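You operate a simulated robot arm through the tools that you are given. There is no shell and no other tool. Be economical: measure what you need, move in short steps, check, and stop when the job is done.

The job below is to be done with a simulated two-armed robot. You get a single attempt, and the scene is never put back.

TASK
Take the lid off the small red card box with a lift-off lid and lay it down on the top of the mending desk.

Only the result counts: the job must be done as asked and must still hold three seconds after the hand-in. Knocking over, shifting, dropping, spilling or breaking anything else fails it. Lids that push on must go on centred and level and be pressed home; caps that screw on are set level and turned clockwise until they are tight.

THE ROBOT
Two 7-joint arms with two-finger parallel grippers on one trunk, on a base that drives. Base frame: it is fixed to the floor where the robot stands at the start and does not move with it; the origin is under the middle of the robot, x ahead of it, y to its left, z up. Readings come in m, degrees, newtons and seconds.
The left shoulder is at the start at [0.07, 0.188, 1.401], the right one opposite. With the tool pointing down near the work surface each hand reaches from about 0.1 to 0.68 m from the robot's upright axis, wherever it stands, measured 20 degrees to its own side. Places, roughly: small red card box with a lift-off (15x9x6 cm) [0.5, 0, 0.8]. Payload 3.91 kg a hand.
The tool frame of a hand sits at the grasp point between the pads (the TCP): z along the fingers, y along the line on which they close. The tips reach 0.03 m beyond it. Largest opening 0.11 m; finger width 0.02, thickness 0.01; the body of the gripper, 0.048 by 0.112 m, starts 0.055 m behind the TCP.
Orientation is told as [roll, pitch, yaw] about the base's x, y, z axes, in that order, counted from this pose: with the fingers straight down and closing along the base's y, the tool's x points along the base's -x, its y along +y and its z along -z.

THE INTERFACE
- The arms move only by the tool arm_command. It takes "left_deltas", "right_deltas" or both (then of equal length, played together; a hand with none holds still); each is a list of rows, each an object of numbers (a shift or turn left out is 0, a gripper value left out holds the last): "x", "y", "z": the shift along the tool's x, y, z in m; "rx", "ry", "rz": the turn, a rotation vector about the tool's x, y, z in degrees; "grip": the closure in counts, from 0 (fully open) to 255 (shut). In form: [{"x": .., "y": .., "z": .., "rx": .., "ry": .., "rz": .., "grip": ..}, ...]. A call has 1 to 20 rows; each row shifts and turns the commanded pose from where the row before left it, along the tool's axes as they then stand. Rows are played at 5 a second. More than 0.05 m and 8.6 degrees between two rows, or a gripper value outside its range, and nothing of the call is played. A pose out of reach is approached as far as the arm can. The call stops where the force on the tool passes 40 N (or 10 N more than at its start, if that is more) or the arm is blocked; 0.2 s more then pass. Each finger travels about 0.072 m/s and halts on what it meets, pressing with about 41 N; the grip force reading is that of the motor and also rises with nothing between the fingers. The clock runs only during rows and for 0.2 s after the last one: add rows that do not move to give the fingers time. It gives the time, the measured TCP pose, the force on the tool (base axes), the opening and the grip force at its end, in the units of the frame above (readings bear some noise), with the torque about the TCP (base axes, N m) and any sound that the robot's microphone picked up.
- Cameras (640 x 400 px; columns grow to the right, rows downward): "scene" is now at [0.1088, -0.0087, 1.5899]; the picture's right is [-0.15, -0.99, -0.00], its down [-0.90, 0.14, -0.42] and it looks along [0.41, -0.06, -0.91] (base axes); focal length 263 px, centre (320, 200). "left" rides on the left gripper at [0.072, -0.017, -0.103] in its tool frame; the picture's right is [0.23, 0.97, 0.00], its down [-0.76, 0.18, -0.62] and it looks along [-0.61, 0.14, 0.78] (tool axes); focal length 222 px, centre (320, 200). "right" rides on the right gripper at [0.072, 0.017, -0.103] in its tool frame; the picture's right is [-0.23, 0.97, 0.00], its down [-0.76, -0.18, -0.62] and it looks along [-0.61, -0.14, 0.78] (tool axes); focal length 222 px, centre (320, 200). There is no depth. A picture from a camera that has moved, and an enlarged one, comes with that camera's place and axes in the base frame and with its lens.
- capture(camera): a new picture of that camera. It takes no simulated time.
- move_column(by): slides the trunk up (or, below 0, down) by that many m; the arms and the scene camera ride with it, the base frame stays. It gives what a move gives, with no picture.
- steer(legs): drives the robot by 1 to 6 legs, each [ahead, turn to the left] in m and degrees, along the robot's own axes; the way and the turn of a leg run together, so that a leg with both is an arc; at most 1.5 m and 180 degrees a leg. The arms and the cameras ride along, it lands a little off, and it stops where it bumps. It gives what a move gives.
- head_to(pan, tilt): turns the head with the scene camera to pan (to the left, within 86 degrees either way) and tilt (down, from -29 to 69), counted from straight ahead of the robot. It gives what a move gives.
- close_up(camera, box): a new picture of the part [left, top, right, bottom] of that camera's present view, enlarged. It takes no simulated time.
- sign_off(): hands the job in; it is judged then, once.

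Work in short steps. Places have to be worked out from the pictures, the camera data and where the tool is seen: move nearer, look again, correct. Check each grasp and each placing, and mend what went wrong. You have 120 turns and 100 pictures in all, those below and enlarged ones among them. Open the grippers and draw the arms clear of the work before you hand the job in, unless the task says otherwise; then end with one line.

The tools are called by a JSON object that holds its "fn" and its "kwargs". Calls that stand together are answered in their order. arm_command: Moves the arms, as the interface text tells. Its arguments: {"type":"object","properties":{"left_deltas":{"type":"array","items":{"type":"object","properties":{"x":{"type":"number"},"y":{"type":"number"},"z":{"type":"number"},"rx":{"type":"number"},"ry":{"type":"number"},"rz":{"type":"number"},"grip":{"type":"number"}}}},"right_deltas":{"type":"array","items":{"type":"object","properties":{"x":{"type":"number"},"y":{"type":"number"},"z":{"type":"number"},"rx":{"type":"number"},"ry":{"type":"number"},"rz":{"type":"number"},"grip":{"type":"number"}}}}},"required":[]} The other tools are called the same way: move_column (by) slides the trunk up or down; steer (legs) drives the base; head_to (pan, tilt) turns the head that bears the scene camera; capture (camera) takes a picture; close_up (camera, box) takes an enlarged picture of a part of a camera's view; sign_off () hands the job in.

At the start:

```text
time: 0.0
left_position: [0.4979, 0.0543, 0.9716]
left_ee_rot: [-0.1, 0.0, 0.0]
left_ft_force: [-0.5, -0.5, -0.1]
left_wrist_torque: [0.02, 0.0, 0.04]
left_finger_gap: 0.1101
left_finger_force: 0.0
right_position: [0.4977, -0.3463, 1.0355]
right_ee_rot: [0.1, 0.0, 0.0]
right_ft_force: [-0.9, -0.1, -1.3]
right_wrist_torque: [-0.01, 0.0, -0.01]
right_finger_gap: 0.11
right_finger_force: 0.1
trunk travel left (down, up): [-0.911, 0.029]
robot x, y, heading: [-0.0011, 0.0016, 0.0]
head pan, tilt: [-8.9, 65.2]
```

scene: 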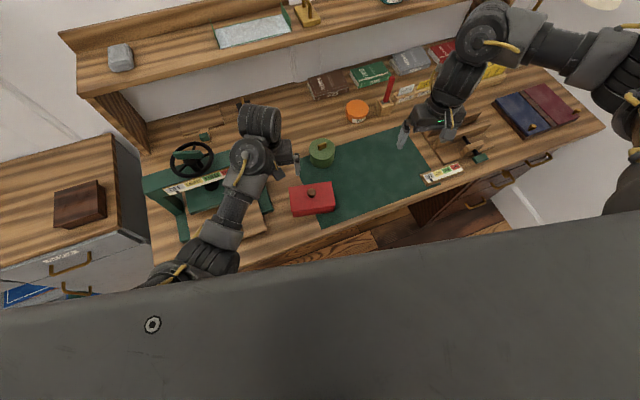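
right: 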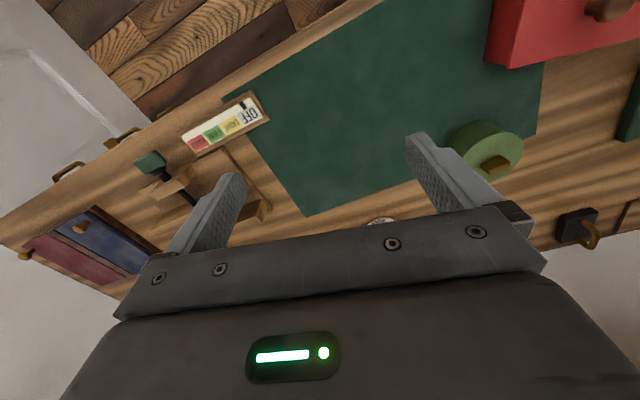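
left: 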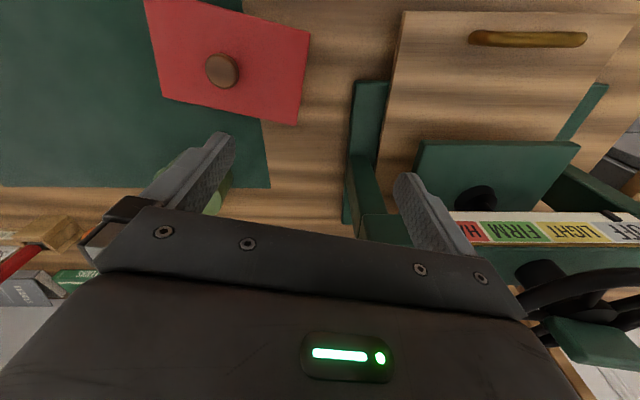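

The red box with a knob lies near (0.48, -0.03). I take enlarged views to find the knob, lid seam and any obstacle.

{"fn": "close_up", "kwargs": {"camera": "scene", "box": [260, 120, 420, 220]}}

{"fn": "close_up", "kwargs": {"camera": "left", "box": [120, 0, 340, 138]}}

```text
4.00 times, centred on (340, 170) of scene
camera zoom: at [0.1088, -0.0087, 1.5899], right [-0.15, -0.99, 0.0], down [-0.9, 0.14, -0.42], along [0.41, -0.06, -0.91], focal length 1052 px, centre (240, 320)
```

zoom: 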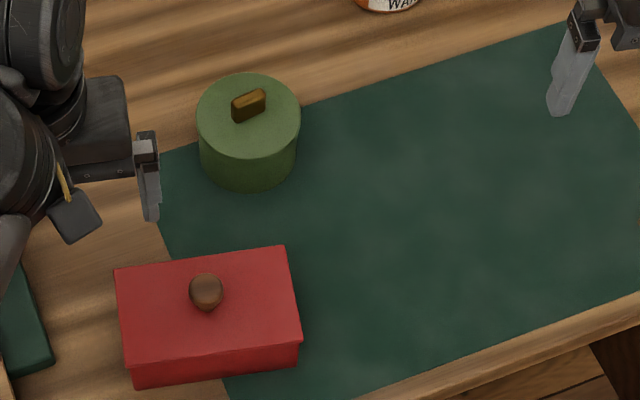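

```text
2.90 times, centred on (230, 69) of left
camera zoom: at [0.4266, 0.0379, 1.0739], right [-0.23, 0.97, 0.0], down [0.76, 0.18, 0.62], along [0.61, 0.14, -0.78], focal length 644 px, centre (581, 580)
```

zoom: 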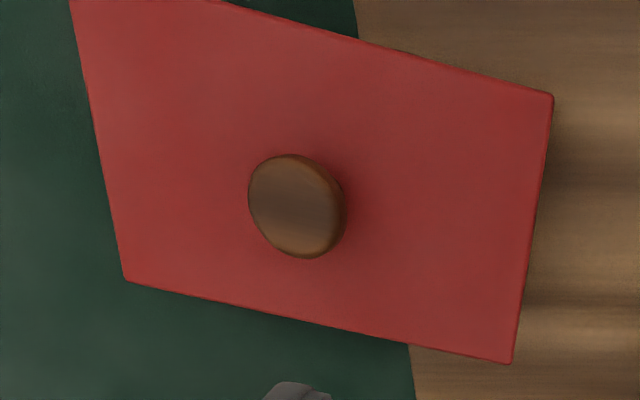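

Knob is about at (0.48, -0.04, 0.83), roughly 3 cm wide. I will use the right hand, so I lift the left hand out of the way first and bring the right one part of the way.

{"fn": "arm_command", "kwargs": {"left_deltas": [{"z": -0.04}, {"z": -0.04}, {"z": -0.04, "y": 0.02}, {"z": -0.03, "y": 0.03}, {"y": 0.03}, {"y": 0.03}, {}, {}, {}, {}, {}], "right_deltas": [{}, {}, {}, {}, {}, {"y": 0.04}, {"y": 0.04}, {"y": 0.04}, {"y": 0.04}, {"y": 0.04}, {"y": 0.03}]}}

{"fn": "capture", "kwargs": {"camera": "right"}}

{"fn": "capture", "kwargs": {"camera": "scene"}}

```text
time: 1.4
left_position: [0.5444, 0.1056, 0.9941]
left_ee_rot: [-0.3, -0.1, 1.1]
left_ft_force: [0.1, -13.9, -8.9]
left_wrist_torque: [1.82, -0.67, 1.18]
left_finger_gap: 0.1098
left_finger_force: 0.0
left hand out of reach, approached as far as the arm can: row 1, 2, 3, 4, 5, 6
right_position: [0.5, -0.3053, 1.036]
right_ee_rot: [0.0, 0.1, 0.1]
right_ft_force: [0.0, 0.3, 0.0]
right_wrist_torque: [-0.03, 0.01, 0.01]
right_finger_gap: 0.1098
right_finger_force: 0.1
trunk travel left (down, up): [-0.911, 0.029]
robot x, y, heading: [0.0008, -0.0036, 0.1]
head pan, tilt: [-8.9, 65.2]
stopped in row 7 (left hand): the force on the tool passed its limit (the readings are from after the stop); the commanded pose is now the measured one
```

```text
94 pictures are left
camera right: at [0.4278, -0.2896, 1.1405], right [0.23, 0.97, 0.0], down [0.76, -0.18, 0.62], along [0.61, -0.14, -0.78], focal length 222 px, centre (320, 200)
```

right: 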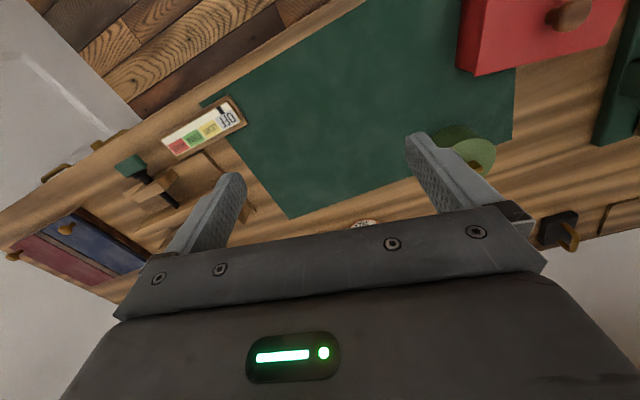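

```text
93 pictures are left
camera scene: at [0.11, -0.0039, 1.5898], right [-0.15, -0.99, 0.0], down [-0.9, 0.14, -0.42], along [0.41, -0.07, -0.91], focal length 263 px, centre (320, 200)
```

scene: 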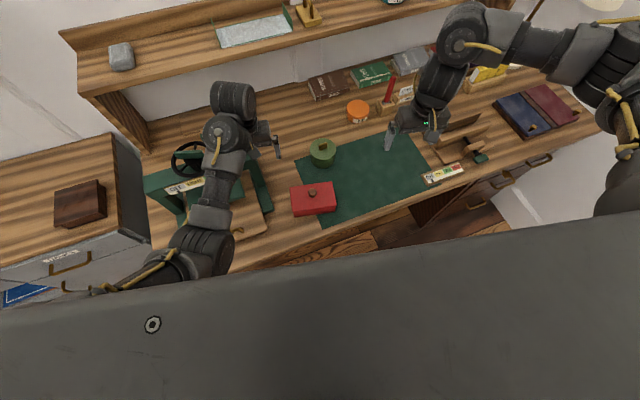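

The left hand got a force and couldn't go up as asked. I check what it might have touched before moving on.

{"fn": "close_up", "kwargs": {"camera": "scene", "box": [130, 70, 350, 260]}}

{"fn": "capture", "kwargs": {"camera": "left"}}

```text
2.11 times, centred on (240, 165) of scene
camera zoom: at [0.11, -0.0039, 1.5898], right [-0.15, -0.99, 0.0], down [-0.9, 0.14, -0.42], along [0.41, -0.07, -0.91], focal length 554 px, centre (488, 274)
```

zoom: 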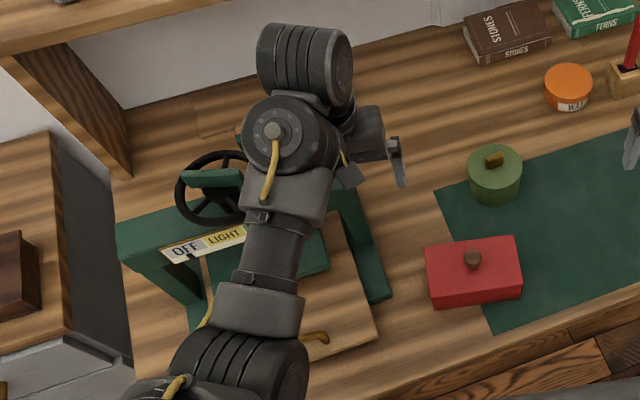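

```text
91 pictures are left
camera left: at [0.4725, 0.0871, 1.0972], right [-0.25, 0.97, -0.01], down [0.76, 0.2, 0.62], along [0.61, 0.15, -0.78], focal length 222 px, centre (320, 200)
```

left: 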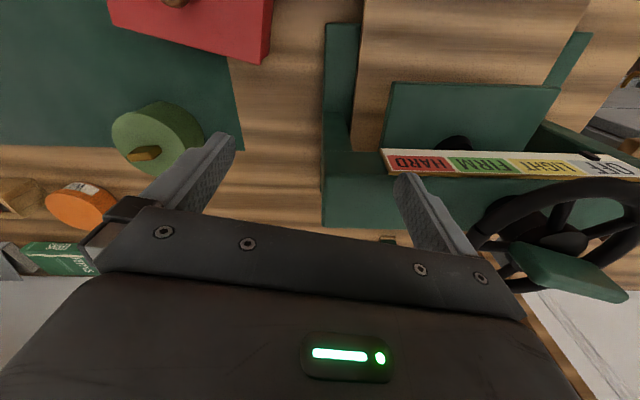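

The machine seems unmoved. I read the left hand's force at rest.

{"fn": "arm_command", "kwargs": {"left_deltas": [{}, {}]}}

```text
time: 2.0
left_position: [0.5441, 0.1035, 0.9952]
left_ee_rot: [-0.2, -0.2, 1.1]
left_ft_force: [1.0, -23.4, -11.7]
left_wrist_torque: [3.09, -0.84, 1.99]
left_finger_gap: 0.1098
left_finger_force: 0.0
right_position: [0.5005, -0.309, 1.0355]
right_ee_rot: [0.0, 0.0, 0.1]
right_ft_force: [1.4, -0.1, 0.2]
right_wrist_torque: [-0.01, 0.02, -0.03]
right_finger_gap: 0.1098
right_finger_force: 0.0
trunk travel left (down, up): [-0.911, 0.029]
robot x, y, heading: [-0.0005, -0.0021, -0.2]
head pan, tilt: [-8.9, 65.2]
```

A steady 23 N push toward -y acts high up near (0.45, 0.16, 1.16), probably the arm's own link. I back the left hand off toward its starting place.

{"fn": "arm_command", "kwargs": {"left_deltas": [{"y": -0.02}, {"y": -0.02, "x": 0.015}, {"y": -0.01, "x": 0.015}, {"x": 0.015, "z": 0.01}, {}]}}

{"fn": "capture", "kwargs": {"camera": "scene"}}

```text
time: 3.2
left_position: [0.4963, 0.0515, 0.9784]
left_ee_rot: [-0.1, 0.0, 0.8]
left_ft_force: [0.1, -0.3, -0.2]
left_wrist_torque: [0.03, -0.04, 0.01]
left_finger_gap: 0.1099
left_finger_force: 0.0
left hand out of reach, approached as far as the arm can: row 3
right_position: [0.5006, -0.3096, 1.0364]
right_ee_rot: [0.1, 0.0, 0.0]
right_ft_force: [1.1, -1.4, 0.8]
right_wrist_torque: [0.03, 0.01, -0.01]
right_finger_gap: 0.1099
right_finger_force: 0.1
trunk travel left (down, up): [-0.911, 0.029]
robot x, y, heading: [0.0022, -0.0007, 0.2]
head pan, tilt: [-8.9, 65.2]
```

```text
90 pictures are left
camera scene: at [0.1092, -0.0087, 1.5899], right [-0.15, -0.99, 0.0], down [-0.9, 0.14, -0.42], along [0.41, -0.06, -0.91], focal length 263 px, centre (320, 200)
```

scene: 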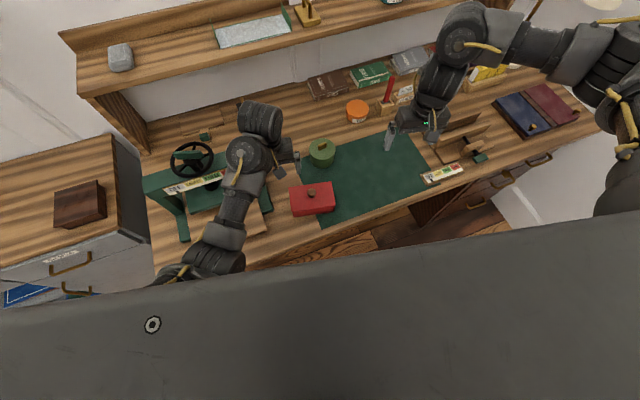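

Everything is as at the start and the left hand is free. I'll use the left hand for the job; first the right hand moves outward for room, while the left goes over the knob.

{"fn": "arm_command", "kwargs": {"right_deltas": [{"y": -0.02}, {"y": -0.02}, {"y": -0.02}, {"y": -0.02}, {"y": -0.02}], "left_deltas": [{"y": -0.02}, {"y": -0.02}, {"y": -0.02}, {"y": -0.02, "x": 0.008}, {"y": -0.01, "x": 0.008, "rz": 0.8}]}}

{"fn": "capture", "kwargs": {"camera": "left"}}

{"fn": "capture", "kwargs": {"camera": "scene"}}

```text
time: 4.6
left_position: [0.5002, 0.006, 0.9688]
left_ee_rot: [3.7, -1.3, 2.2]
left_ft_force: [0.5, 0.8, 0.2]
left_wrist_torque: [-0.02, 0.0, -0.01]
left_finger_gap: 0.1101
left_finger_force: 0.1
right_position: [0.4994, -0.4087, 1.0354]
right_ee_rot: [0.1, 0.0, 0.1]
right_ft_force: [0.1, 0.2, -1.0]
right_wrist_torque: [0.02, 0.01, 0.0]
right_finger_gap: 0.11
right_finger_force: 0.1
trunk travel left (down, up): [-0.911, 0.029]
robot x, y, heading: [0.0026, -0.0005, -0.1]
head pan, tilt: [-8.9, 65.2]
stopped in row 5 (left hand): the arm was blocked; the commanded pose is now the measured one
```

```text
89 pictures are left
camera left: at [0.4267, -0.0208, 1.069], right [-0.27, 0.96, 0.06], down [0.74, 0.17, 0.65], along [0.62, 0.22, -0.76], focal length 222 px, centre (320, 200)
```

left: 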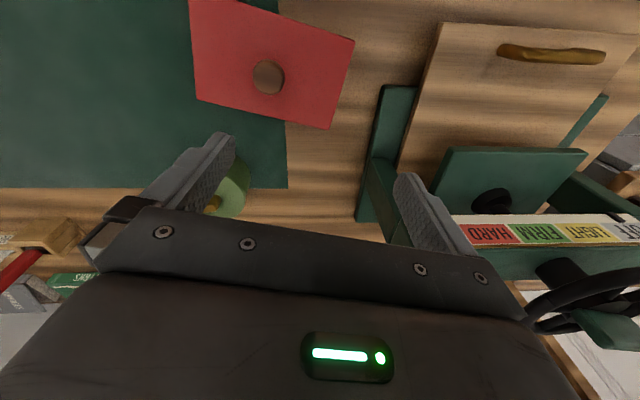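

```text
88 pictures are left
camera scene: at [0.1092, -0.008, 1.5899], right [-0.15, -0.99, 0.0], down [-0.9, 0.14, -0.42], along [0.41, -0.07, -0.91], focal length 263 px, centre (320, 200)
```

scene: 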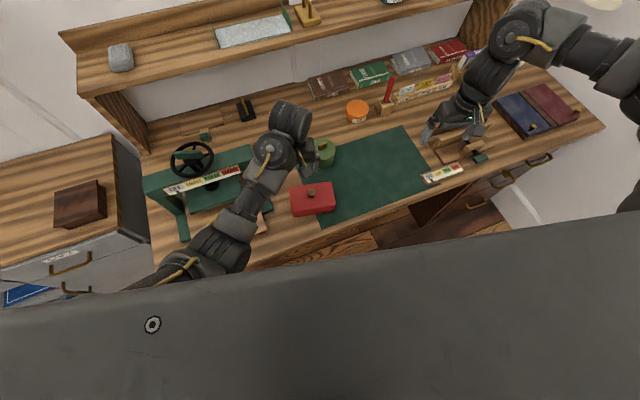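

The left arm is up against its own joint limits on the cross-body side. I'll back off a little and turn the base to the right so that the box lies in the left hand's natural sector (about 20° to the left).

{"fn": "steer", "kwargs": {"legs": [[-0.08, 0], [0, -12]]}}

{"fn": "capture", "kwargs": {"camera": "scene"}}

```text
time: 6.5
left_position: [0.4081, -0.0989, 0.9696]
left_ee_rot: [3.7, -1.3, -9.8]
left_ft_force: [0.0, -0.6, 0.0]
left_wrist_torque: [0.03, -0.01, 0.01]
left_finger_gap: 0.1101
left_finger_force: 0.0
right_position: [0.3229, -0.5049, 1.0364]
right_ee_rot: [0.2, -0.1, -11.9]
right_ft_force: [-0.7, 0.8, 1.1]
right_wrist_torque: [0.0, -0.01, 0.02]
right_finger_gap: 0.11
right_finger_force: 0.1
trunk travel left (down, up): [-0.911, 0.029]
robot x, y, heading: [-0.0776, 0.0018, -12.1]
head pan, tilt: [-8.9, 65.2]
```

```text
87 pictures are left
camera scene: at [0.0226, -0.0313, 1.5901], right [-0.36, -0.93, 0.0], down [-0.85, 0.32, -0.42], along [0.39, -0.15, -0.91], focal length 263 px, centre (320, 200)
```

scene: 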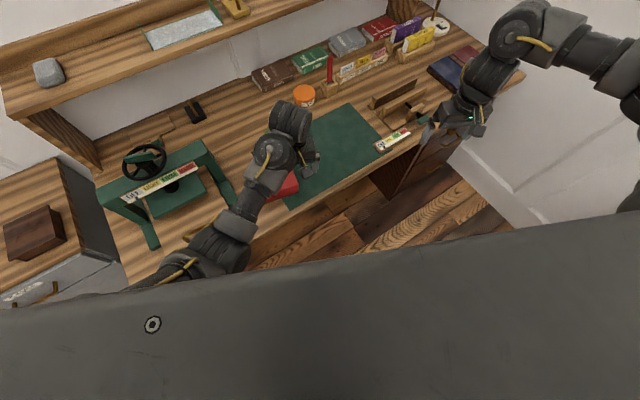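

That went freely; the hand is clear over the mat. I turn another 14° right.

{"fn": "steer", "kwargs": {"legs": [[0, -14]]}}

{"fn": "head_to", "kwargs": {"pan": 20, "tilt": 55}}

{"fn": "capture", "kwargs": {"camera": "scene"}}

{"fn": "capture", "kwargs": {"camera": "left"}}

```text
time: 7.7
left_position: [0.3718, -0.2135, 0.9686]
left_ee_rot: [3.7, -1.3, -23.7]
left_ft_force: [-0.6, 0.0, 0.4]
left_wrist_torque: [-0.03, 0.0, 0.01]
left_finger_gap: 0.11
left_finger_force: 0.1
right_position: [0.1918, -0.5868, 1.0345]
right_ee_rot: [0.1, 0.0, -25.8]
right_ft_force: [0.1, -0.3, 0.3]
right_wrist_torque: [-0.04, 0.0, 0.0]
right_finger_gap: 0.1101
right_finger_force: 0.1
trunk travel left (down, up): [-0.911, 0.029]
robot x, y, heading: [-0.0815, 0.0001, -26.0]
head pan, tilt: [-8.9, 65.2]
```

```text
time: 8.7
left_position: [0.3734, -0.2132, 0.9681]
left_ee_rot: [3.8, -1.3, -23.6]
left_ft_force: [-0.7, -0.6, 0.0]
left_wrist_torque: [0.04, 0.01, -0.03]
left_finger_gap: 0.11
left_finger_force: 0.0
right_position: [0.1904, -0.5862, 1.0363]
right_ee_rot: [0.2, 0.1, -25.8]
right_ft_force: [0.6, -0.3, 0.6]
right_wrist_torque: [0.02, 0.0, -0.02]
right_finger_gap: 0.11
right_finger_force: 0.1
trunk travel left (down, up): [-0.911, 0.029]
robot x, y, heading: [-0.0798, -0.0022, -25.8]
head pan, tilt: [20.0, 55.0]
```

```text
86 pictures are left
camera scene: at [0.0365, -0.0287, 1.6016], right [-0.1, -0.99, 0.0], down [-0.82, 0.08, -0.57], along [0.57, -0.06, -0.82], focal length 263 px, centre (320, 200)
```

scene: 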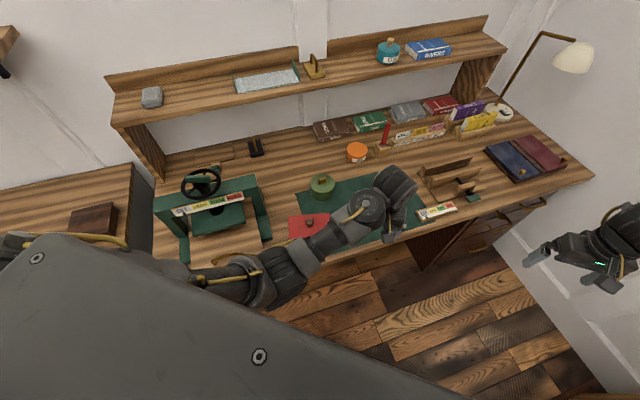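

```text
85 pictures are left
camera left: at [0.2954, -0.2047, 1.0687], right [0.18, 0.98, 0.06], down [0.74, -0.18, 0.65], along [0.65, -0.07, -0.76], focal length 222 px, centre (320, 200)
```

left: 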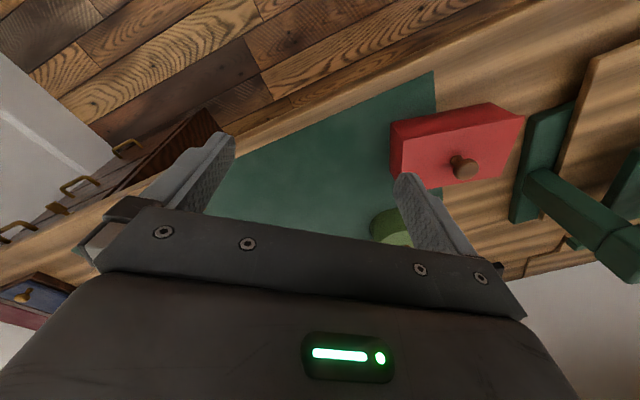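

The knob triangulates again to about (0.482, -0.038). I level the left hand and move it slowly toward the knob, staying high.

{"fn": "arm_command", "kwargs": {"left_deltas": [{"rx": 3.7, "ry": 1.3}, {"y": 0.03}, {"y": 0.03}, {"y": 0.03, "x": -0.01}, {"y": 0.03, "x": -0.01}, {}]}}

{"fn": "capture", "kwargs": {"camera": "left"}}

```text
time: 10.1
left_position: [0.4377, -0.1112, 0.9676]
left_ee_rot: [0.1, 0.1, -23.4]
left_ft_force: [-9.8, -18.7, -3.5]
left_wrist_torque: [2.22, -1.6, 1.74]
left_finger_gap: 0.11
left_finger_force: 0.0
right_position: [0.1898, -0.5873, 1.0349]
right_ee_rot: [0.1, 0.0, -25.8]
right_ft_force: [-0.1, 0.2, -1.1]
right_wrist_torque: [0.01, -0.02, -0.03]
right_finger_gap: 0.1099
right_finger_force: 0.1
trunk travel left (down, up): [-0.911, 0.029]
robot x, y, heading: [-0.0803, -0.0004, -25.9]
head pan, tilt: [20.0, 55.0]
```

```text
84 pictures are left
camera left: at [0.3651, -0.0977, 1.071], right [0.18, 0.98, 0.0], down [0.77, -0.14, 0.62], along [0.61, -0.11, -0.78], focal length 222 px, centre (320, 200)
```

left: 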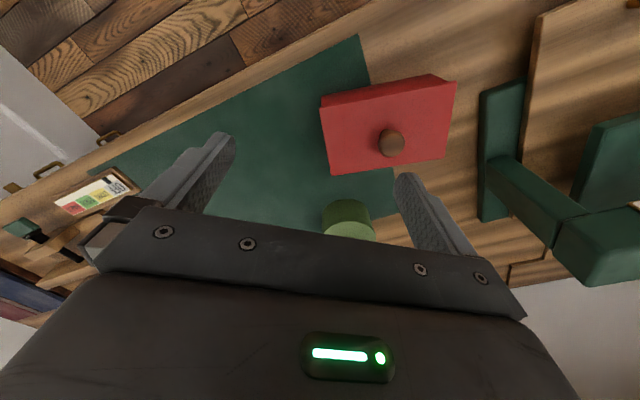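

Same sideways push again with nothing around, so it is the arm's own forearm meeting the folded wrist. I back off a bit, go lower (where the arm is less folded) and try again.

{"fn": "arm_command", "kwargs": {"left_deltas": [{"y": -0.03}, {"z": 0.025}, {"z": 0.025}, {"y": 0.03}, {}]}}

{"fn": "capture", "kwargs": {"camera": "scene"}}

```text
time: 11.2
left_position: [0.4391, -0.1111, 0.9205]
left_ee_rot: [0.1, 0.0, -23.8]
left_ft_force: [0.4, 0.1, 0.4]
left_wrist_torque: [-0.01, 0.01, 0.0]
left_finger_gap: 0.1099
left_finger_force: 0.1
right_position: [0.1903, -0.5867, 1.0352]
right_ee_rot: [0.1, 0.0, -25.8]
right_ft_force: [0.8, 1.1, 0.3]
right_wrist_torque: [0.02, 0.0, 0.0]
right_finger_gap: 0.1102
right_finger_force: 0.0
trunk travel left (down, up): [-0.911, 0.029]
robot x, y, heading: [-0.0775, 0.0009, -25.9]
head pan, tilt: [20.0, 55.0]
```

```text
83 pictures are left
camera scene: at [0.0362, -0.0289, 1.6017], right [-0.1, -0.99, 0.0], down [-0.81, 0.08, -0.57], along [0.57, -0.06, -0.82], focal length 263 px, centre (320, 200)
```

scene: 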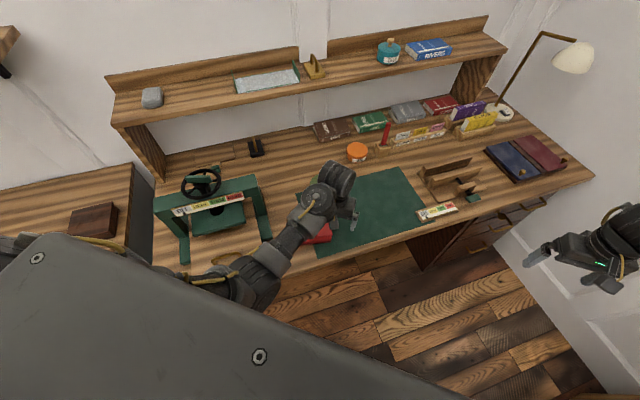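

Free at the lower height. I raise the trunk to its top to gain margin, then bring the hand above the knob.

{"fn": "move_column", "kwargs": {"by": 0.027}}

{"fn": "arm_command", "kwargs": {"left_deltas": [{"z": 0.03}, {"y": 0.02}, {"y": 0.02}, {"y": 0.02, "x": -0.005}, {"y": 0.024, "x": -0.005}, {}]}}

{"fn": "capture", "kwargs": {"camera": "left"}}

```text
time: 12.0
left_position: [0.4384, -0.1118, 0.9463]
left_ee_rot: [0.1, 0.0, -23.5]
left_ft_force: [-0.8, -0.2, -0.1]
left_wrist_torque: [0.02, 0.0, 0.01]
left_finger_gap: 0.1101
left_finger_force: 0.2
right_position: [0.1912, -0.5874, 1.0628]
right_ee_rot: [0.1, 0.1, -25.7]
right_ft_force: [-0.4, -0.4, -0.7]
right_wrist_torque: [0.0, -0.02, 0.01]
right_finger_gap: 0.1103
right_finger_force: 0.1
trunk travel left (down, up): [-0.938, 0.002]
robot x, y, heading: [-0.0817, 0.0009, -26.1]
head pan, tilt: [20.0, 55.0]
```

```text
time: 13.4
left_position: [0.484, -0.037, 0.9158]
left_ee_rot: [0.1, -0.1, -23.7]
left_ft_force: [-0.1, 0.4, 0.2]
left_wrist_torque: [-0.01, -0.03, -0.01]
left_finger_gap: 0.1098
left_finger_force: 0.0
right_position: [0.1909, -0.5863, 1.0619]
right_ee_rot: [0.1, 0.0, -25.8]
right_ft_force: [-0.4, 0.2, 0.6]
right_wrist_torque: [-0.01, -0.03, -0.01]
right_finger_gap: 0.11
right_finger_force: 0.1
trunk travel left (down, up): [-0.938, 0.002]
robot x, y, heading: [-0.0796, -0.0058, -25.9]
head pan, tilt: [20.0, 55.0]
```

```text
82 pictures are left
camera left: at [0.4097, -0.0243, 1.0196], right [0.18, 0.98, 0.0], down [0.77, -0.14, 0.62], along [0.61, -0.11, -0.78], focal length 222 px, centre (320, 200)
```

left: 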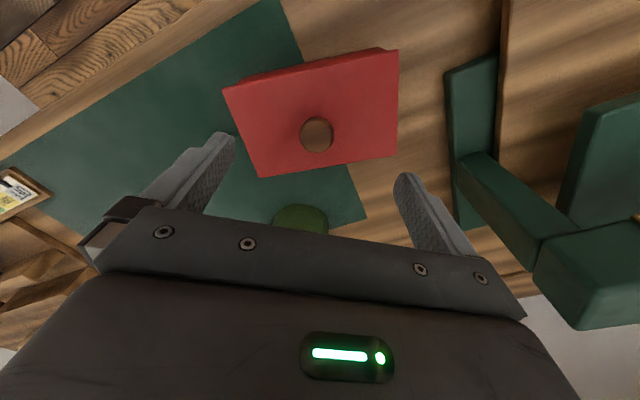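

The knob is at (0.481, -0.040), 3-4 mm from the TCP axis. I correct that and lower to tips just above the lid, then look.

{"fn": "arm_command", "kwargs": {"left_deltas": [{"x": 0.0015, "y": -0.004}, {"z": 0.02}, {"z": 0.02}, {}]}}

{"fn": "capture", "kwargs": {"camera": "left"}}

{"fn": "close_up", "kwargs": {"camera": "scene", "box": [240, 150, 400, 250]}}

```text
time: 14.4
left_position: [0.4789, -0.0415, 0.8764]
left_ee_rot: [0.0, 0.0, -23.6]
left_ft_force: [0.0, -0.2, 0.5]
left_wrist_torque: [0.01, -0.03, 0.0]
left_finger_gap: 0.1096
left_finger_force: 0.1
right_position: [0.1896, -0.5873, 1.0626]
right_ee_rot: [0.1, 0.0, -25.8]
right_ft_force: [-0.5, -0.2, 0.1]
right_wrist_torque: [0.0, -0.01, 0.01]
right_finger_gap: 0.11
right_finger_force: 0.1
trunk travel left (down, up): [-0.938, 0.002]
robot x, y, heading: [-0.0807, 0.0011, -26.1]
head pan, tilt: [20.0, 55.0]
```

```text
81 pictures are left
camera left: at [0.4062, -0.0277, 0.9798], right [0.18, 0.98, 0.0], down [0.77, -0.14, 0.62], along [0.61, -0.11, -0.78], focal length 222 px, centre (320, 200)
```

left: 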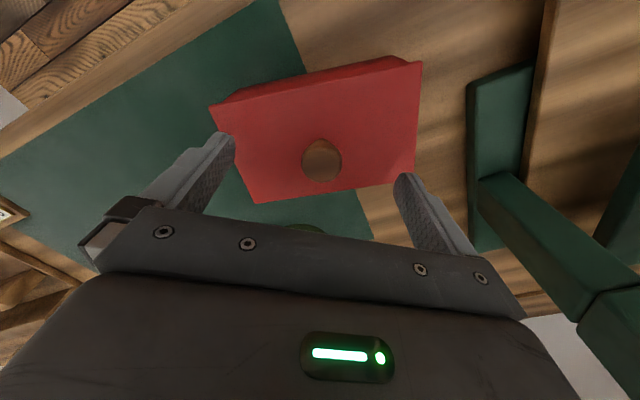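

```text
4.00 times, centred on (320, 200) of scene
camera zoom: at [0.0362, -0.0286, 1.6287], right [-0.1, -0.99, 0.0], down [-0.81, 0.08, -0.57], along [0.57, -0.06, -0.82], focal length 1052 px, centre (320, 200)
```

zoom: 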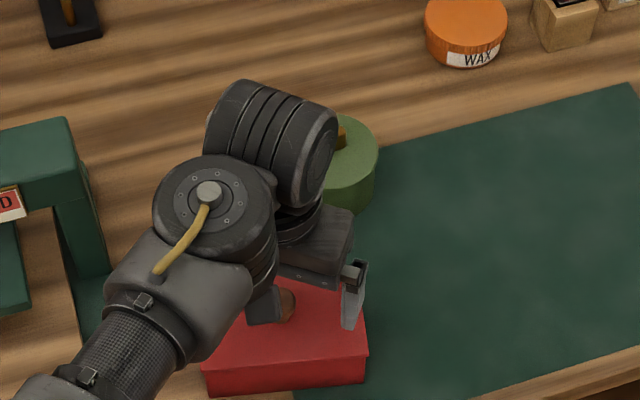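

The knob is laterally on the tool axis. Lid top is about 0.815-0.82, so I go down 2 cm more (tips about 0.826) and check.

{"fn": "arm_command", "kwargs": {"left_deltas": [{"z": 0.01}, {"z": 0.01}, {}]}}

{"fn": "close_up", "kwargs": {"camera": "left", "box": [160, 60, 480, 260]}}

```text
time: 15.2
left_position: [0.4785, -0.0408, 0.8565]
left_ee_rot: [0.2, 0.0, -23.7]
left_ft_force: [0.6, -0.5, -0.5]
left_wrist_torque: [0.01, 0.0, 0.03]
left_finger_gap: 0.11
left_finger_force: 0.1
right_position: [0.1907, -0.587, 1.063]
right_ee_rot: [0.0, 0.1, -25.7]
right_ft_force: [0.3, -0.3, 0.2]
right_wrist_torque: [-0.01, 0.0, 0.01]
right_finger_gap: 0.11
right_finger_force: 0.1
trunk travel left (down, up): [-0.938, 0.002]
robot x, y, heading: [-0.0784, 0.0012, -25.9]
head pan, tilt: [20.0, 55.0]
```

```text
2.00 times, centred on (320, 160) of left
camera zoom: at [0.4062, -0.028, 0.9598], right [0.18, 0.98, 0.0], down [0.77, -0.14, 0.62], along [0.61, -0.11, -0.78], focal length 444 px, centre (320, 280)
```

zoom: 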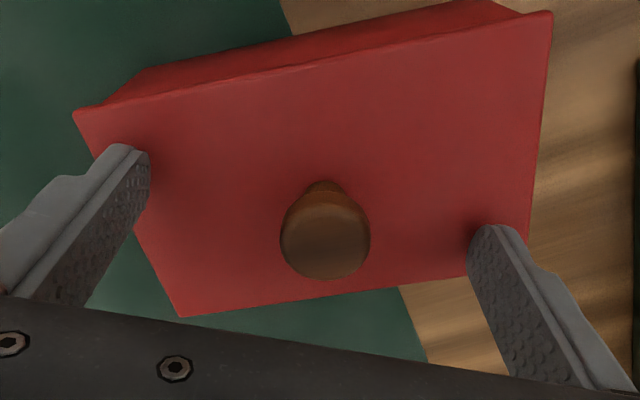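

The knob is centred between the fingers, with its head between TCP and tips. I close the gripper.

{"fn": "arm_command", "kwargs": {"left_deltas": [{"grip": 120}, {"grip": 180}, {"grip": 255}, {}, {}, {}]}}

{"fn": "close_up", "kwargs": {"camera": "left", "box": [160, 60, 480, 260]}}

```text
time: 16.6
left_position: [0.4787, -0.0422, 0.8572]
left_ee_rot: [0.1, 0.0, -23.7]
left_ft_force: [0.3, 0.0, 1.3]
left_wrist_torque: [-0.01, -0.03, 0.09]
left_finger_gap: 0.026
left_finger_force: 40.3
right_position: [0.1915, -0.5857, 1.0616]
right_ee_rot: [0.1, 0.0, -25.8]
right_ft_force: [-0.1, 0.4, 0.3]
right_wrist_torque: [0.01, -0.01, -0.02]
right_finger_gap: 0.1101
right_finger_force: 0.1
trunk travel left (down, up): [-0.938, 0.002]
robot x, y, heading: [-0.079, 0.0017, -25.8]
head pan, tilt: [20.0, 55.0]
```

```text
2.00 times, centred on (320, 160) of left
camera zoom: at [0.4063, -0.028, 0.96], right [0.18, 0.98, 0.0], down [0.77, -0.14, 0.62], along [0.61, -0.11, -0.78], focal length 444 px, centre (320, 280)
```

zoom: 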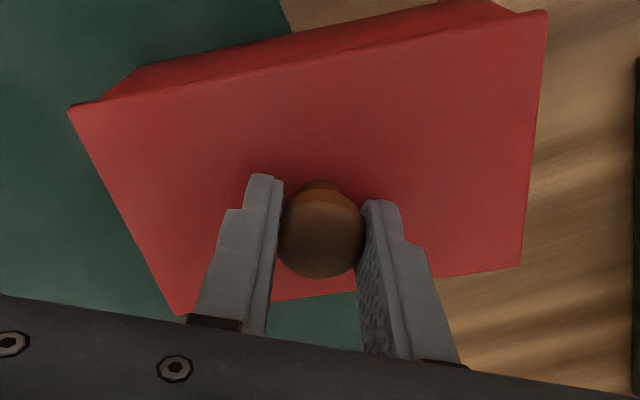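

Gripped at 26 mm with 40 N. I lift slowly, straight up.

{"fn": "arm_command", "kwargs": {"left_deltas": [{"z": -0.004}, {"z": -0.004}, {"z": -0.006}, {"z": -0.008}, {"z": -0.008}, {}]}}

{"fn": "capture", "kwargs": {"camera": "left"}}

{"fn": "close_up", "kwargs": {"camera": "scene", "box": [240, 150, 400, 250]}}

```text
time: 18.0
left_position: [0.4797, -0.0421, 0.8864]
left_ee_rot: [0.1, 0.0, -23.6]
left_ft_force: [0.3, -0.6, -1.7]
left_wrist_torque: [0.0, 0.03, 0.0]
left_finger_gap: 0.0258
left_finger_force: 41.2
right_position: [0.1918, -0.5872, 1.0618]
right_ee_rot: [0.1, 0.1, -25.9]
right_ft_force: [0.1, -0.1, 0.6]
right_wrist_torque: [-0.01, 0.0, -0.03]
right_finger_gap: 0.11
right_finger_force: 0.1
trunk travel left (down, up): [-0.938, 0.002]
robot x, y, heading: [-0.0805, 0.0041, -26.1]
head pan, tilt: [20.0, 55.0]
```

```text
77 pictures are left
camera left: at [0.4063, -0.0283, 0.99], right [0.18, 0.98, 0.0], down [0.77, -0.14, 0.62], along [0.61, -0.11, -0.78], focal length 222 px, centre (320, 200)
```

left: 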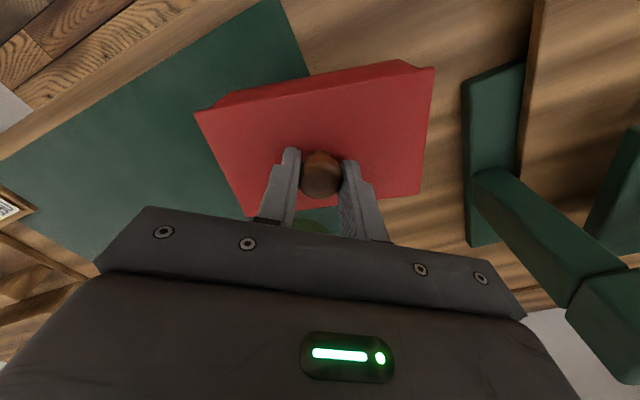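

```text
4.00 times, centred on (320, 200) of scene
camera zoom: at [0.0366, -0.0288, 1.6287], right [-0.1, -0.99, 0.0], down [-0.81, 0.08, -0.57], along [0.57, -0.06, -0.82], focal length 1052 px, centre (320, 200)
```

zoom: 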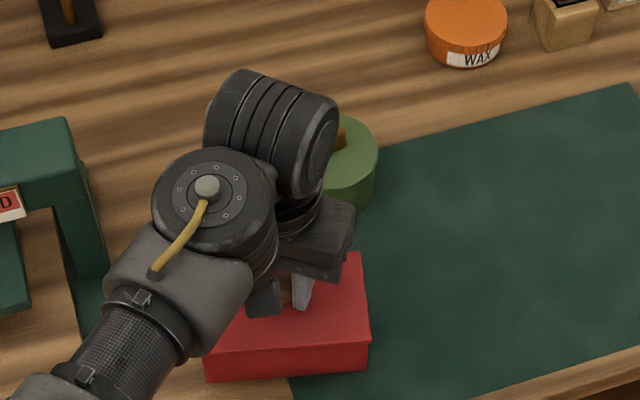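

The visible skirt rose with the knob and no separate base shows below; either it's a deep lid or the whole box came up. I look closer.

{"fn": "close_up", "kwargs": {"camera": "scene", "box": [275, 210, 355, 260]}}

{"fn": "close_up", "kwargs": {"camera": "left", "box": [180, 40, 460, 215]}}

{"fn": "capture", "kwargs": {"camera": "right"}}

```text
8.00 times, centred on (315, 235) of scene
camera zoom: at [0.0366, -0.0288, 1.6287], right [-0.1, -0.99, 0.0], down [-0.81, 0.08, -0.57], along [0.57, -0.06, -0.82], focal length 2104 px, centre (360, -80)
```

zoom: 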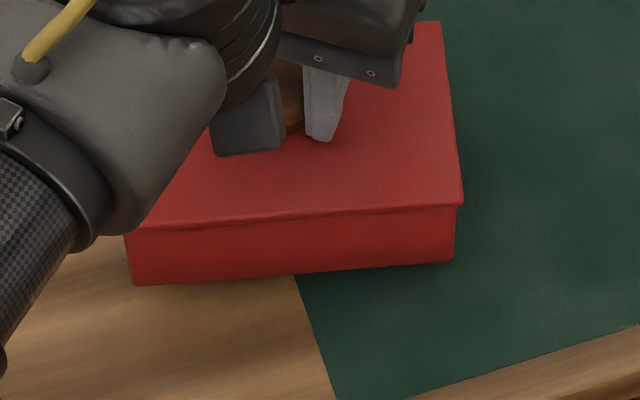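

```text
2.29 times, centred on (320, 128) of left
camera zoom: at [0.4063, -0.0283, 0.99], right [0.18, 0.98, 0.0], down [0.77, -0.14, 0.62], along [0.61, -0.11, -0.78], focal length 508 px, centre (320, 366)
```

zoom: 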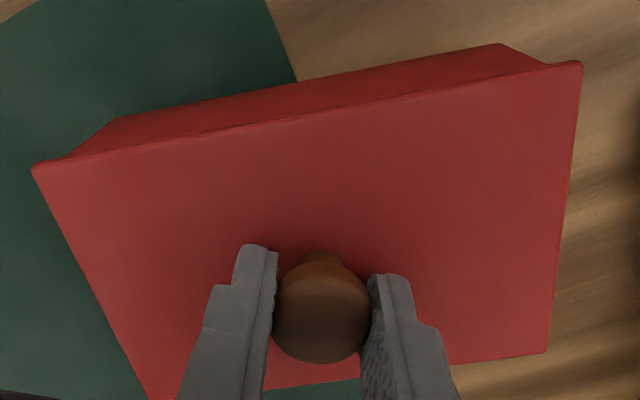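

```text
73 pictures are left
camera right: at [0.133, -0.54, 1.1667], right [0.63, 0.78, 0.0], down [0.61, -0.49, 0.62], along [0.48, -0.39, -0.78], focal length 222 px, centre (320, 200)
```

right: 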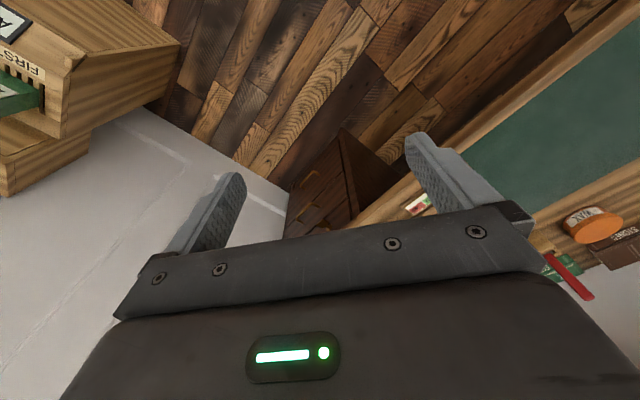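

The seam shows a thin lid with the body still attached: the whole box came up, so the lid fits tightly. I set the box straight back down where it was.

{"fn": "arm_command", "kwargs": {"left_deltas": [{"z": 0.008}, {"z": 0.008}, {"z": 0.006}, {"z": 0.004}, {"z": 0.003}, {}]}}

{"fn": "close_up", "kwargs": {"camera": "scene", "box": [275, 210, 355, 260]}}

```text
time: 19.4
left_position: [0.4784, -0.0407, 0.8573]
left_ee_rot: [0.1, 0.0, -23.6]
left_ft_force: [-0.1, 0.4, -0.8]
left_wrist_torque: [0.0, 0.01, -0.02]
left_finger_gap: 0.0258
left_finger_force: 40.7
right_position: [0.1894, -0.5873, 1.0628]
right_ee_rot: [0.0, 0.0, -25.9]
right_ft_force: [0.6, 0.0, -0.1]
right_wrist_torque: [0.01, 0.0, -0.02]
right_finger_gap: 0.1101
right_finger_force: 0.1
trunk travel left (down, up): [-0.938, 0.002]
robot x, y, heading: [-0.0784, 0.0032, -26.0]
head pan, tilt: [20.0, 55.0]
```

```text
8.00 times, centred on (315, 235) of scene
camera zoom: at [0.0365, -0.0287, 1.6287], right [-0.1, -0.99, 0.0], down [-0.81, 0.08, -0.57], along [0.57, -0.06, -0.82], focal length 2104 px, centre (360, -80)
```

zoom: 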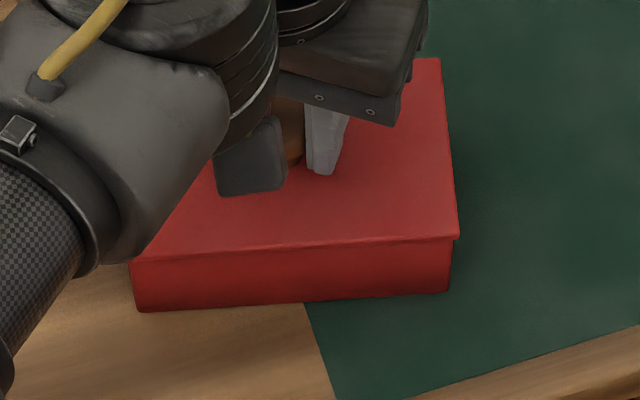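

The box is back in place. The body must be held by the right hand while the left pulls the lid. I release, raise the left hand and shift it aside to (0.38, -0.21) before turning the base back.

{"fn": "arm_command", "kwargs": {"left_deltas": [{"grip": 120}, {"grip": 40}, {"grip": 0}, {}, {"z": -0.02}, {"z": -0.025}, {"z": -0.025}, {"y": -0.03}, {"y": -0.03}, {"y": -0.03}, {"y": -0.03}, {"y": -0.03, "x": 0.01}, {"y": -0.03, "x": 0.01}, {}]}}

{"fn": "capture", "kwargs": {"camera": "scene"}}

```text
time: 22.4
left_position: [0.3926, -0.1953, 0.9274]
left_ee_rot: [0.6, -0.2, -23.5]
left_ft_force: [0.1, -0.7, 0.0]
left_wrist_torque: [0.01, 0.0, 0.0]
left_finger_gap: 0.11
left_finger_force: 0.0
right_position: [0.1915, -0.5864, 1.0614]
right_ee_rot: [0.2, 0.0, -25.8]
right_ft_force: [0.5, 0.5, -0.5]
right_wrist_torque: [-0.01, 0.02, 0.01]
right_finger_gap: 0.1098
right_finger_force: 0.2
trunk travel left (down, up): [-0.938, 0.002]
robot x, y, heading: [-0.0779, 0.0011, -25.7]
head pan, tilt: [20.0, 55.0]
```

```text
71 pictures are left
camera scene: at [0.037, -0.0284, 1.6286], right [-0.1, -0.99, 0.0], down [-0.82, 0.08, -0.57], along [0.57, -0.06, -0.82], focal length 263 px, centre (320, 200)
```

scene: 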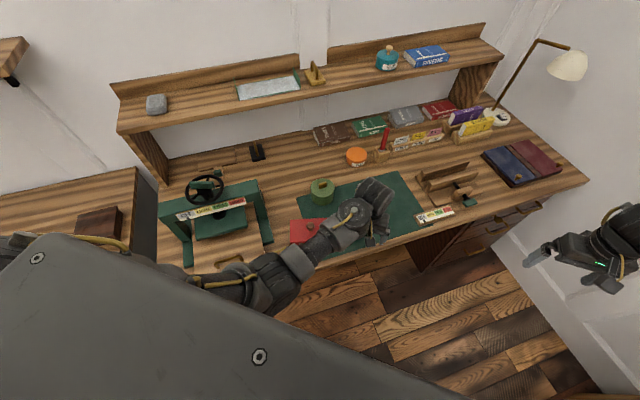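

All as expected. I turn left about 20° and back up 4 cm; both hands stay well above the desk.

{"fn": "steer", "kwargs": {"legs": [[0, 20], [-0.04, 0]]}}

{"fn": "head_to", "kwargs": {"pan": 0, "tilt": 57}}

{"fn": "capture", "kwargs": {"camera": "scene"}}

```text
time: 24.4
left_position: [0.397, -0.0175, 0.9224]
left_ee_rot: [0.7, 0.3, -3.3]
left_ft_force: [0.4, -0.1, -0.6]
left_wrist_torque: [0.01, 0.03, -0.03]
left_finger_gap: 0.1102
left_finger_force: 0.0
right_position: [0.3439, -0.4561, 1.0583]
right_ee_rot: [0.1, 0.4, -5.7]
right_ft_force: [0.5, -0.3, -0.3]
right_wrist_torque: [0.02, 0.06, 0.01]
right_finger_gap: 0.1102
right_finger_force: 0.0
trunk travel left (down, up): [-0.938, 0.002]
robot x, y, heading: [-0.1192, 0.004, -5.7]
head pan, tilt: [20.0, 55.0]
```

```text
time: 25.2
left_position: [0.3908, -0.0151, 0.9275]
left_ee_rot: [0.7, -0.2, -3.4]
left_ft_force: [-0.1, -0.3, -0.2]
left_wrist_torque: [-0.01, 0.0, 0.01]
left_finger_gap: 0.1095
left_finger_force: 0.2
right_position: [0.3359, -0.4557, 1.0637]
right_ee_rot: [0.2, -0.1, -5.7]
right_ft_force: [-0.4, 0.5, -0.4]
right_wrist_torque: [-0.01, 0.0, -0.01]
right_finger_gap: 0.1099
right_finger_force: 0.0
trunk travel left (down, up): [-0.938, 0.002]
robot x, y, heading: [-0.1188, 0.0037, -5.9]
head pan, tilt: [0.0, 57.0]
```

```text
70 pictures are left
camera scene: at [-0.0027, -0.0071, 1.6264], right [-0.1, -0.99, 0.0], down [-0.83, 0.08, -0.55], along [0.54, -0.05, -0.84], focal length 263 px, centre (320, 200)
```

scene: 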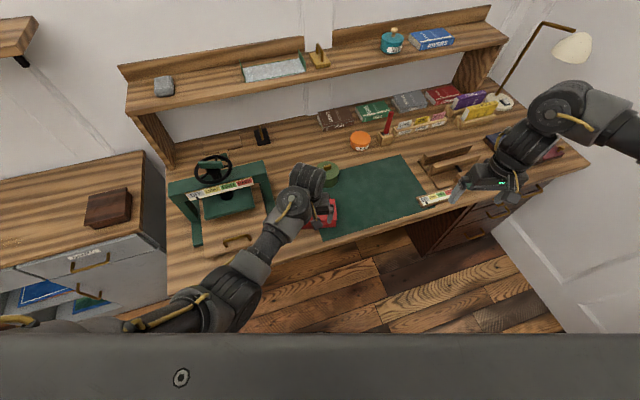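

I test the left hand's reach back over the knob from this base pose.

{"fn": "arm_command", "kwargs": {"left_deltas": [{"x": -0.03, "y": -0.007}, {"x": -0.03, "y": -0.007}, {"x": -0.031, "y": -0.006}, {}]}}

{"fn": "capture", "kwargs": {"camera": "left"}}

```text
time: 26.2
left_position: [0.4812, -0.0434, 0.928]
left_ee_rot: [0.5, -0.2, -3.4]
left_ft_force: [0.2, 0.0, -1.0]
left_wrist_torque: [0.0, -0.05, 0.0]
left_finger_gap: 0.1102
left_finger_force: 0.1
right_position: [0.3371, -0.4535, 1.0627]
right_ee_rot: [0.2, 0.0, -5.6]
right_ft_force: [0.4, 0.4, -0.2]
right_wrist_torque: [-0.02, -0.01, -0.01]
right_finger_gap: 0.1103
right_finger_force: 0.1
trunk travel left (down, up): [-0.938, 0.002]
robot x, y, heading: [-0.1193, 0.006, -5.6]
head pan, tilt: [0.0, 57.0]
```

```text
69 pictures are left
camera left: at [0.4076, -0.0566, 1.0304], right [-0.17, 0.99, 0.01], down [0.77, 0.13, 0.63], along [0.62, 0.11, -0.78], focal length 222 px, centre (320, 200)
```

left: 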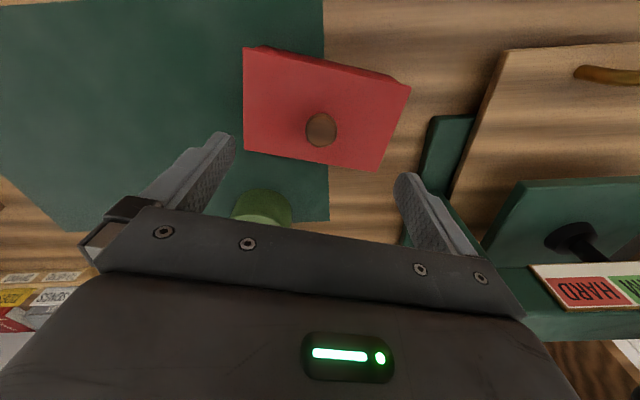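

The left hand reaches the knob freely here, and the box lies square: centre (0.481, -0.041), ends at y = -0.116 and 0.034. Now I start turning the right hand (yaw -90°) high up so it can grip the body from the right end.

{"fn": "arm_command", "kwargs": {"right_deltas": [{"rz": 8.4}, {"rz": 8.4}, {"rz": 8.4}, {"rz": 8.4}, {"rz": 8.4}, {"rz": 8.4}, {"rz": 8.4}, {"rz": 8.4}, {"rz": 8.4}, {"rz": 8.4}, {}]}}

{"fn": "capture", "kwargs": {"camera": "scene"}}

```text
time: 28.6
left_position: [0.4813, -0.0417, 0.9268]
left_ee_rot: [0.5, -0.1, -3.2]
left_ft_force: [-1.0, -0.5, -0.1]
left_wrist_torque: [-0.01, -0.02, 0.0]
left_finger_gap: 0.1102
left_finger_force: 0.1
right_position: [0.4012, -0.5374, 1.0024]
right_ee_rot: [0.0, 0.2, -89.7]
right_ft_force: [-0.5, -0.2, -0.5]
right_wrist_torque: [0.01, 0.01, 0.01]
right_finger_gap: 0.11
right_finger_force: 0.2
right hand out of reach, approached as far as the arm can: row 6, 7, 8, 9, 10
trunk travel left (down, up): [-0.938, 0.002]
robot x, y, heading: [-0.1186, 0.0042, -6.0]
head pan, tilt: [0.0, 57.0]
```

```text
68 pictures are left
camera scene: at [-0.0007, -0.0075, 1.6262], right [-0.1, -0.99, 0.0], down [-0.83, 0.08, -0.54], along [0.54, -0.05, -0.84], focal length 263 px, centre (320, 200)
```

scene: 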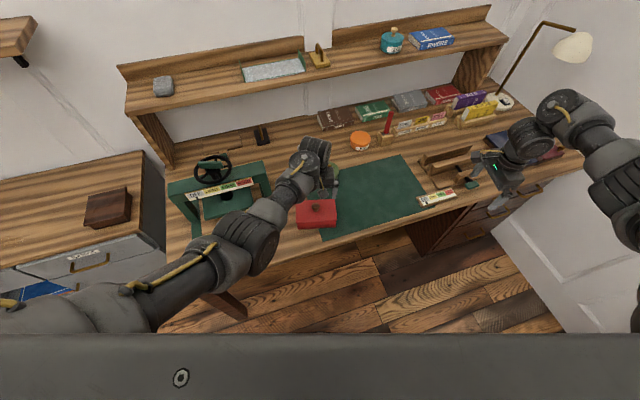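

Yaw reached (the hand slid a bit outward). Now I tilt the fingers toward +y while bringing it in, still high.

{"fn": "arm_command", "kwargs": {"right_deltas": [{"x": 0.03}, {"x": 0.03}, {"ry": 8.5, "x": 0.02}, {"ry": 8.5, "x": 0.02}, {"ry": 8.5, "x": 0.02}, {"ry": 8.5}, {}]}}

{"fn": "capture", "kwargs": {"camera": "scene"}}

```text
time: 30.2
left_position: [0.4805, -0.0428, 0.9284]
left_ee_rot: [0.7, -0.2, -3.3]
left_ft_force: [0.0, -0.9, 0.4]
left_wrist_torque: [0.04, -0.01, 0.04]
left_finger_gap: 0.1098
left_finger_force: 0.0
right_position: [0.4224, -0.4331, 0.9928]
right_ee_rot: [0.1, 34.2, -89.8]
right_ft_force: [0.3, -0.5, -0.3]
right_wrist_torque: [-0.01, -0.01, 0.01]
right_finger_gap: 0.1099
right_finger_force: 0.1
right hand out of reach, approached as far as the arm can: row 1, 2
trunk travel left (down, up): [-0.938, 0.002]
robot x, y, heading: [-0.1192, 0.0045, -5.5]
head pan, tilt: [0.0, 57.0]
```

```text
67 pictures are left
camera scene: at [-0.001, -0.0091, 1.6263], right [-0.1, -0.99, 0.0], down [-0.83, 0.08, -0.54], along [0.54, -0.05, -0.84], focal length 263 px, centre (320, 200)
```

scene: 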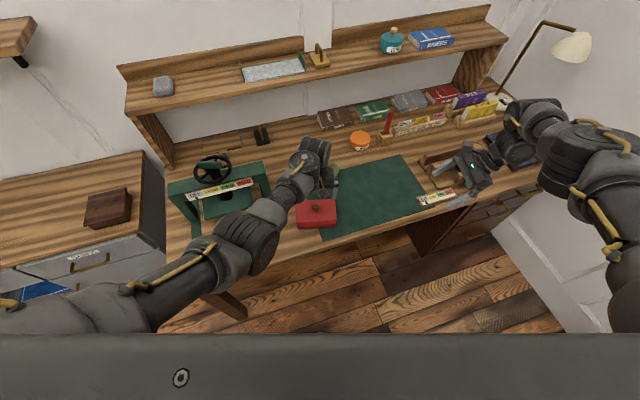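

Working well. I finish the tilt to about 68°.

{"fn": "arm_command", "kwargs": {"right_deltas": [{"ry": 8.5}, {"ry": 8.5}, {"ry": 8.5}, {"ry": 8.5}, {"y": 0.03}, {"y": 0.03}, {}]}}

{"fn": "capture", "kwargs": {"camera": "right"}}

{"fn": "capture", "kwargs": {"camera": "scene"}}

```text
time: 31.8
left_position: [0.4807, -0.0423, 0.9272]
left_ee_rot: [0.5, -0.2, -3.3]
left_ft_force: [-0.3, -0.6, 0.0]
left_wrist_torque: [-0.01, 0.05, 0.01]
left_finger_gap: 0.1102
left_finger_force: 0.0
right_position: [0.4042, -0.4183, 1.0339]
right_ee_rot: [0.1, 62.4, -89.6]
right_ft_force: [-0.6, -0.7, -0.1]
right_wrist_torque: [0.02, 0.04, 0.02]
right_finger_gap: 0.11
right_finger_force: 0.1
right hand out of reach, approached as far as the arm can: row 2, 3, 4, 5, 6
trunk travel left (down, up): [-0.938, 0.002]
robot x, y, heading: [-0.1175, 0.0046, -5.6]
head pan, tilt: [0.0, 57.0]
```

```text
66 pictures are left
camera right: at [0.421, -0.477, 1.147], right [0.97, -0.1, -0.2], down [-0.17, -0.91, -0.39], along [-0.14, 0.41, -0.9], focal length 222 px, centre (320, 200)
```

right: 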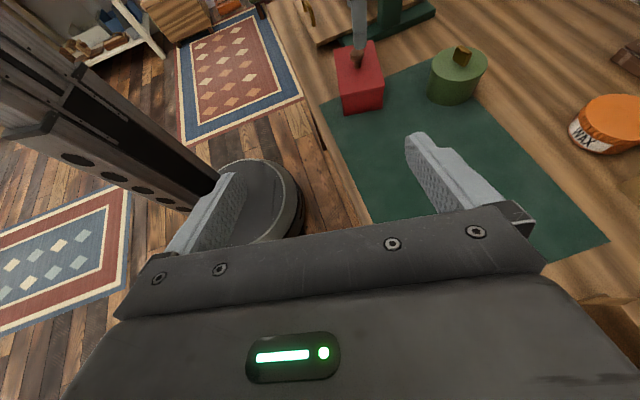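

```text
65 pictures are left
camera scene: at [0.0, -0.0078, 1.6262], right [-0.1, -0.99, 0.0], down [-0.83, 0.08, -0.54], along [0.54, -0.05, -0.84], focal length 263 px, centre (320, 200)
```

scene: 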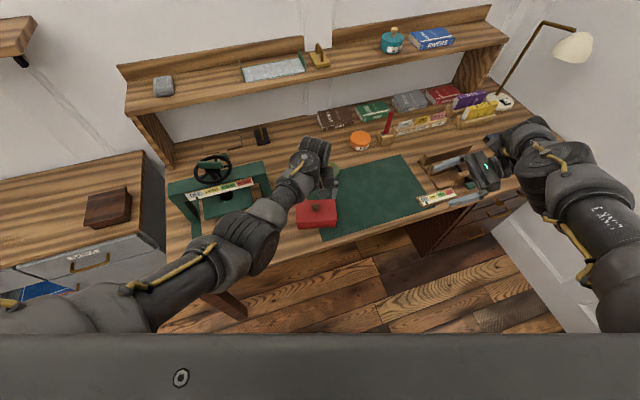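

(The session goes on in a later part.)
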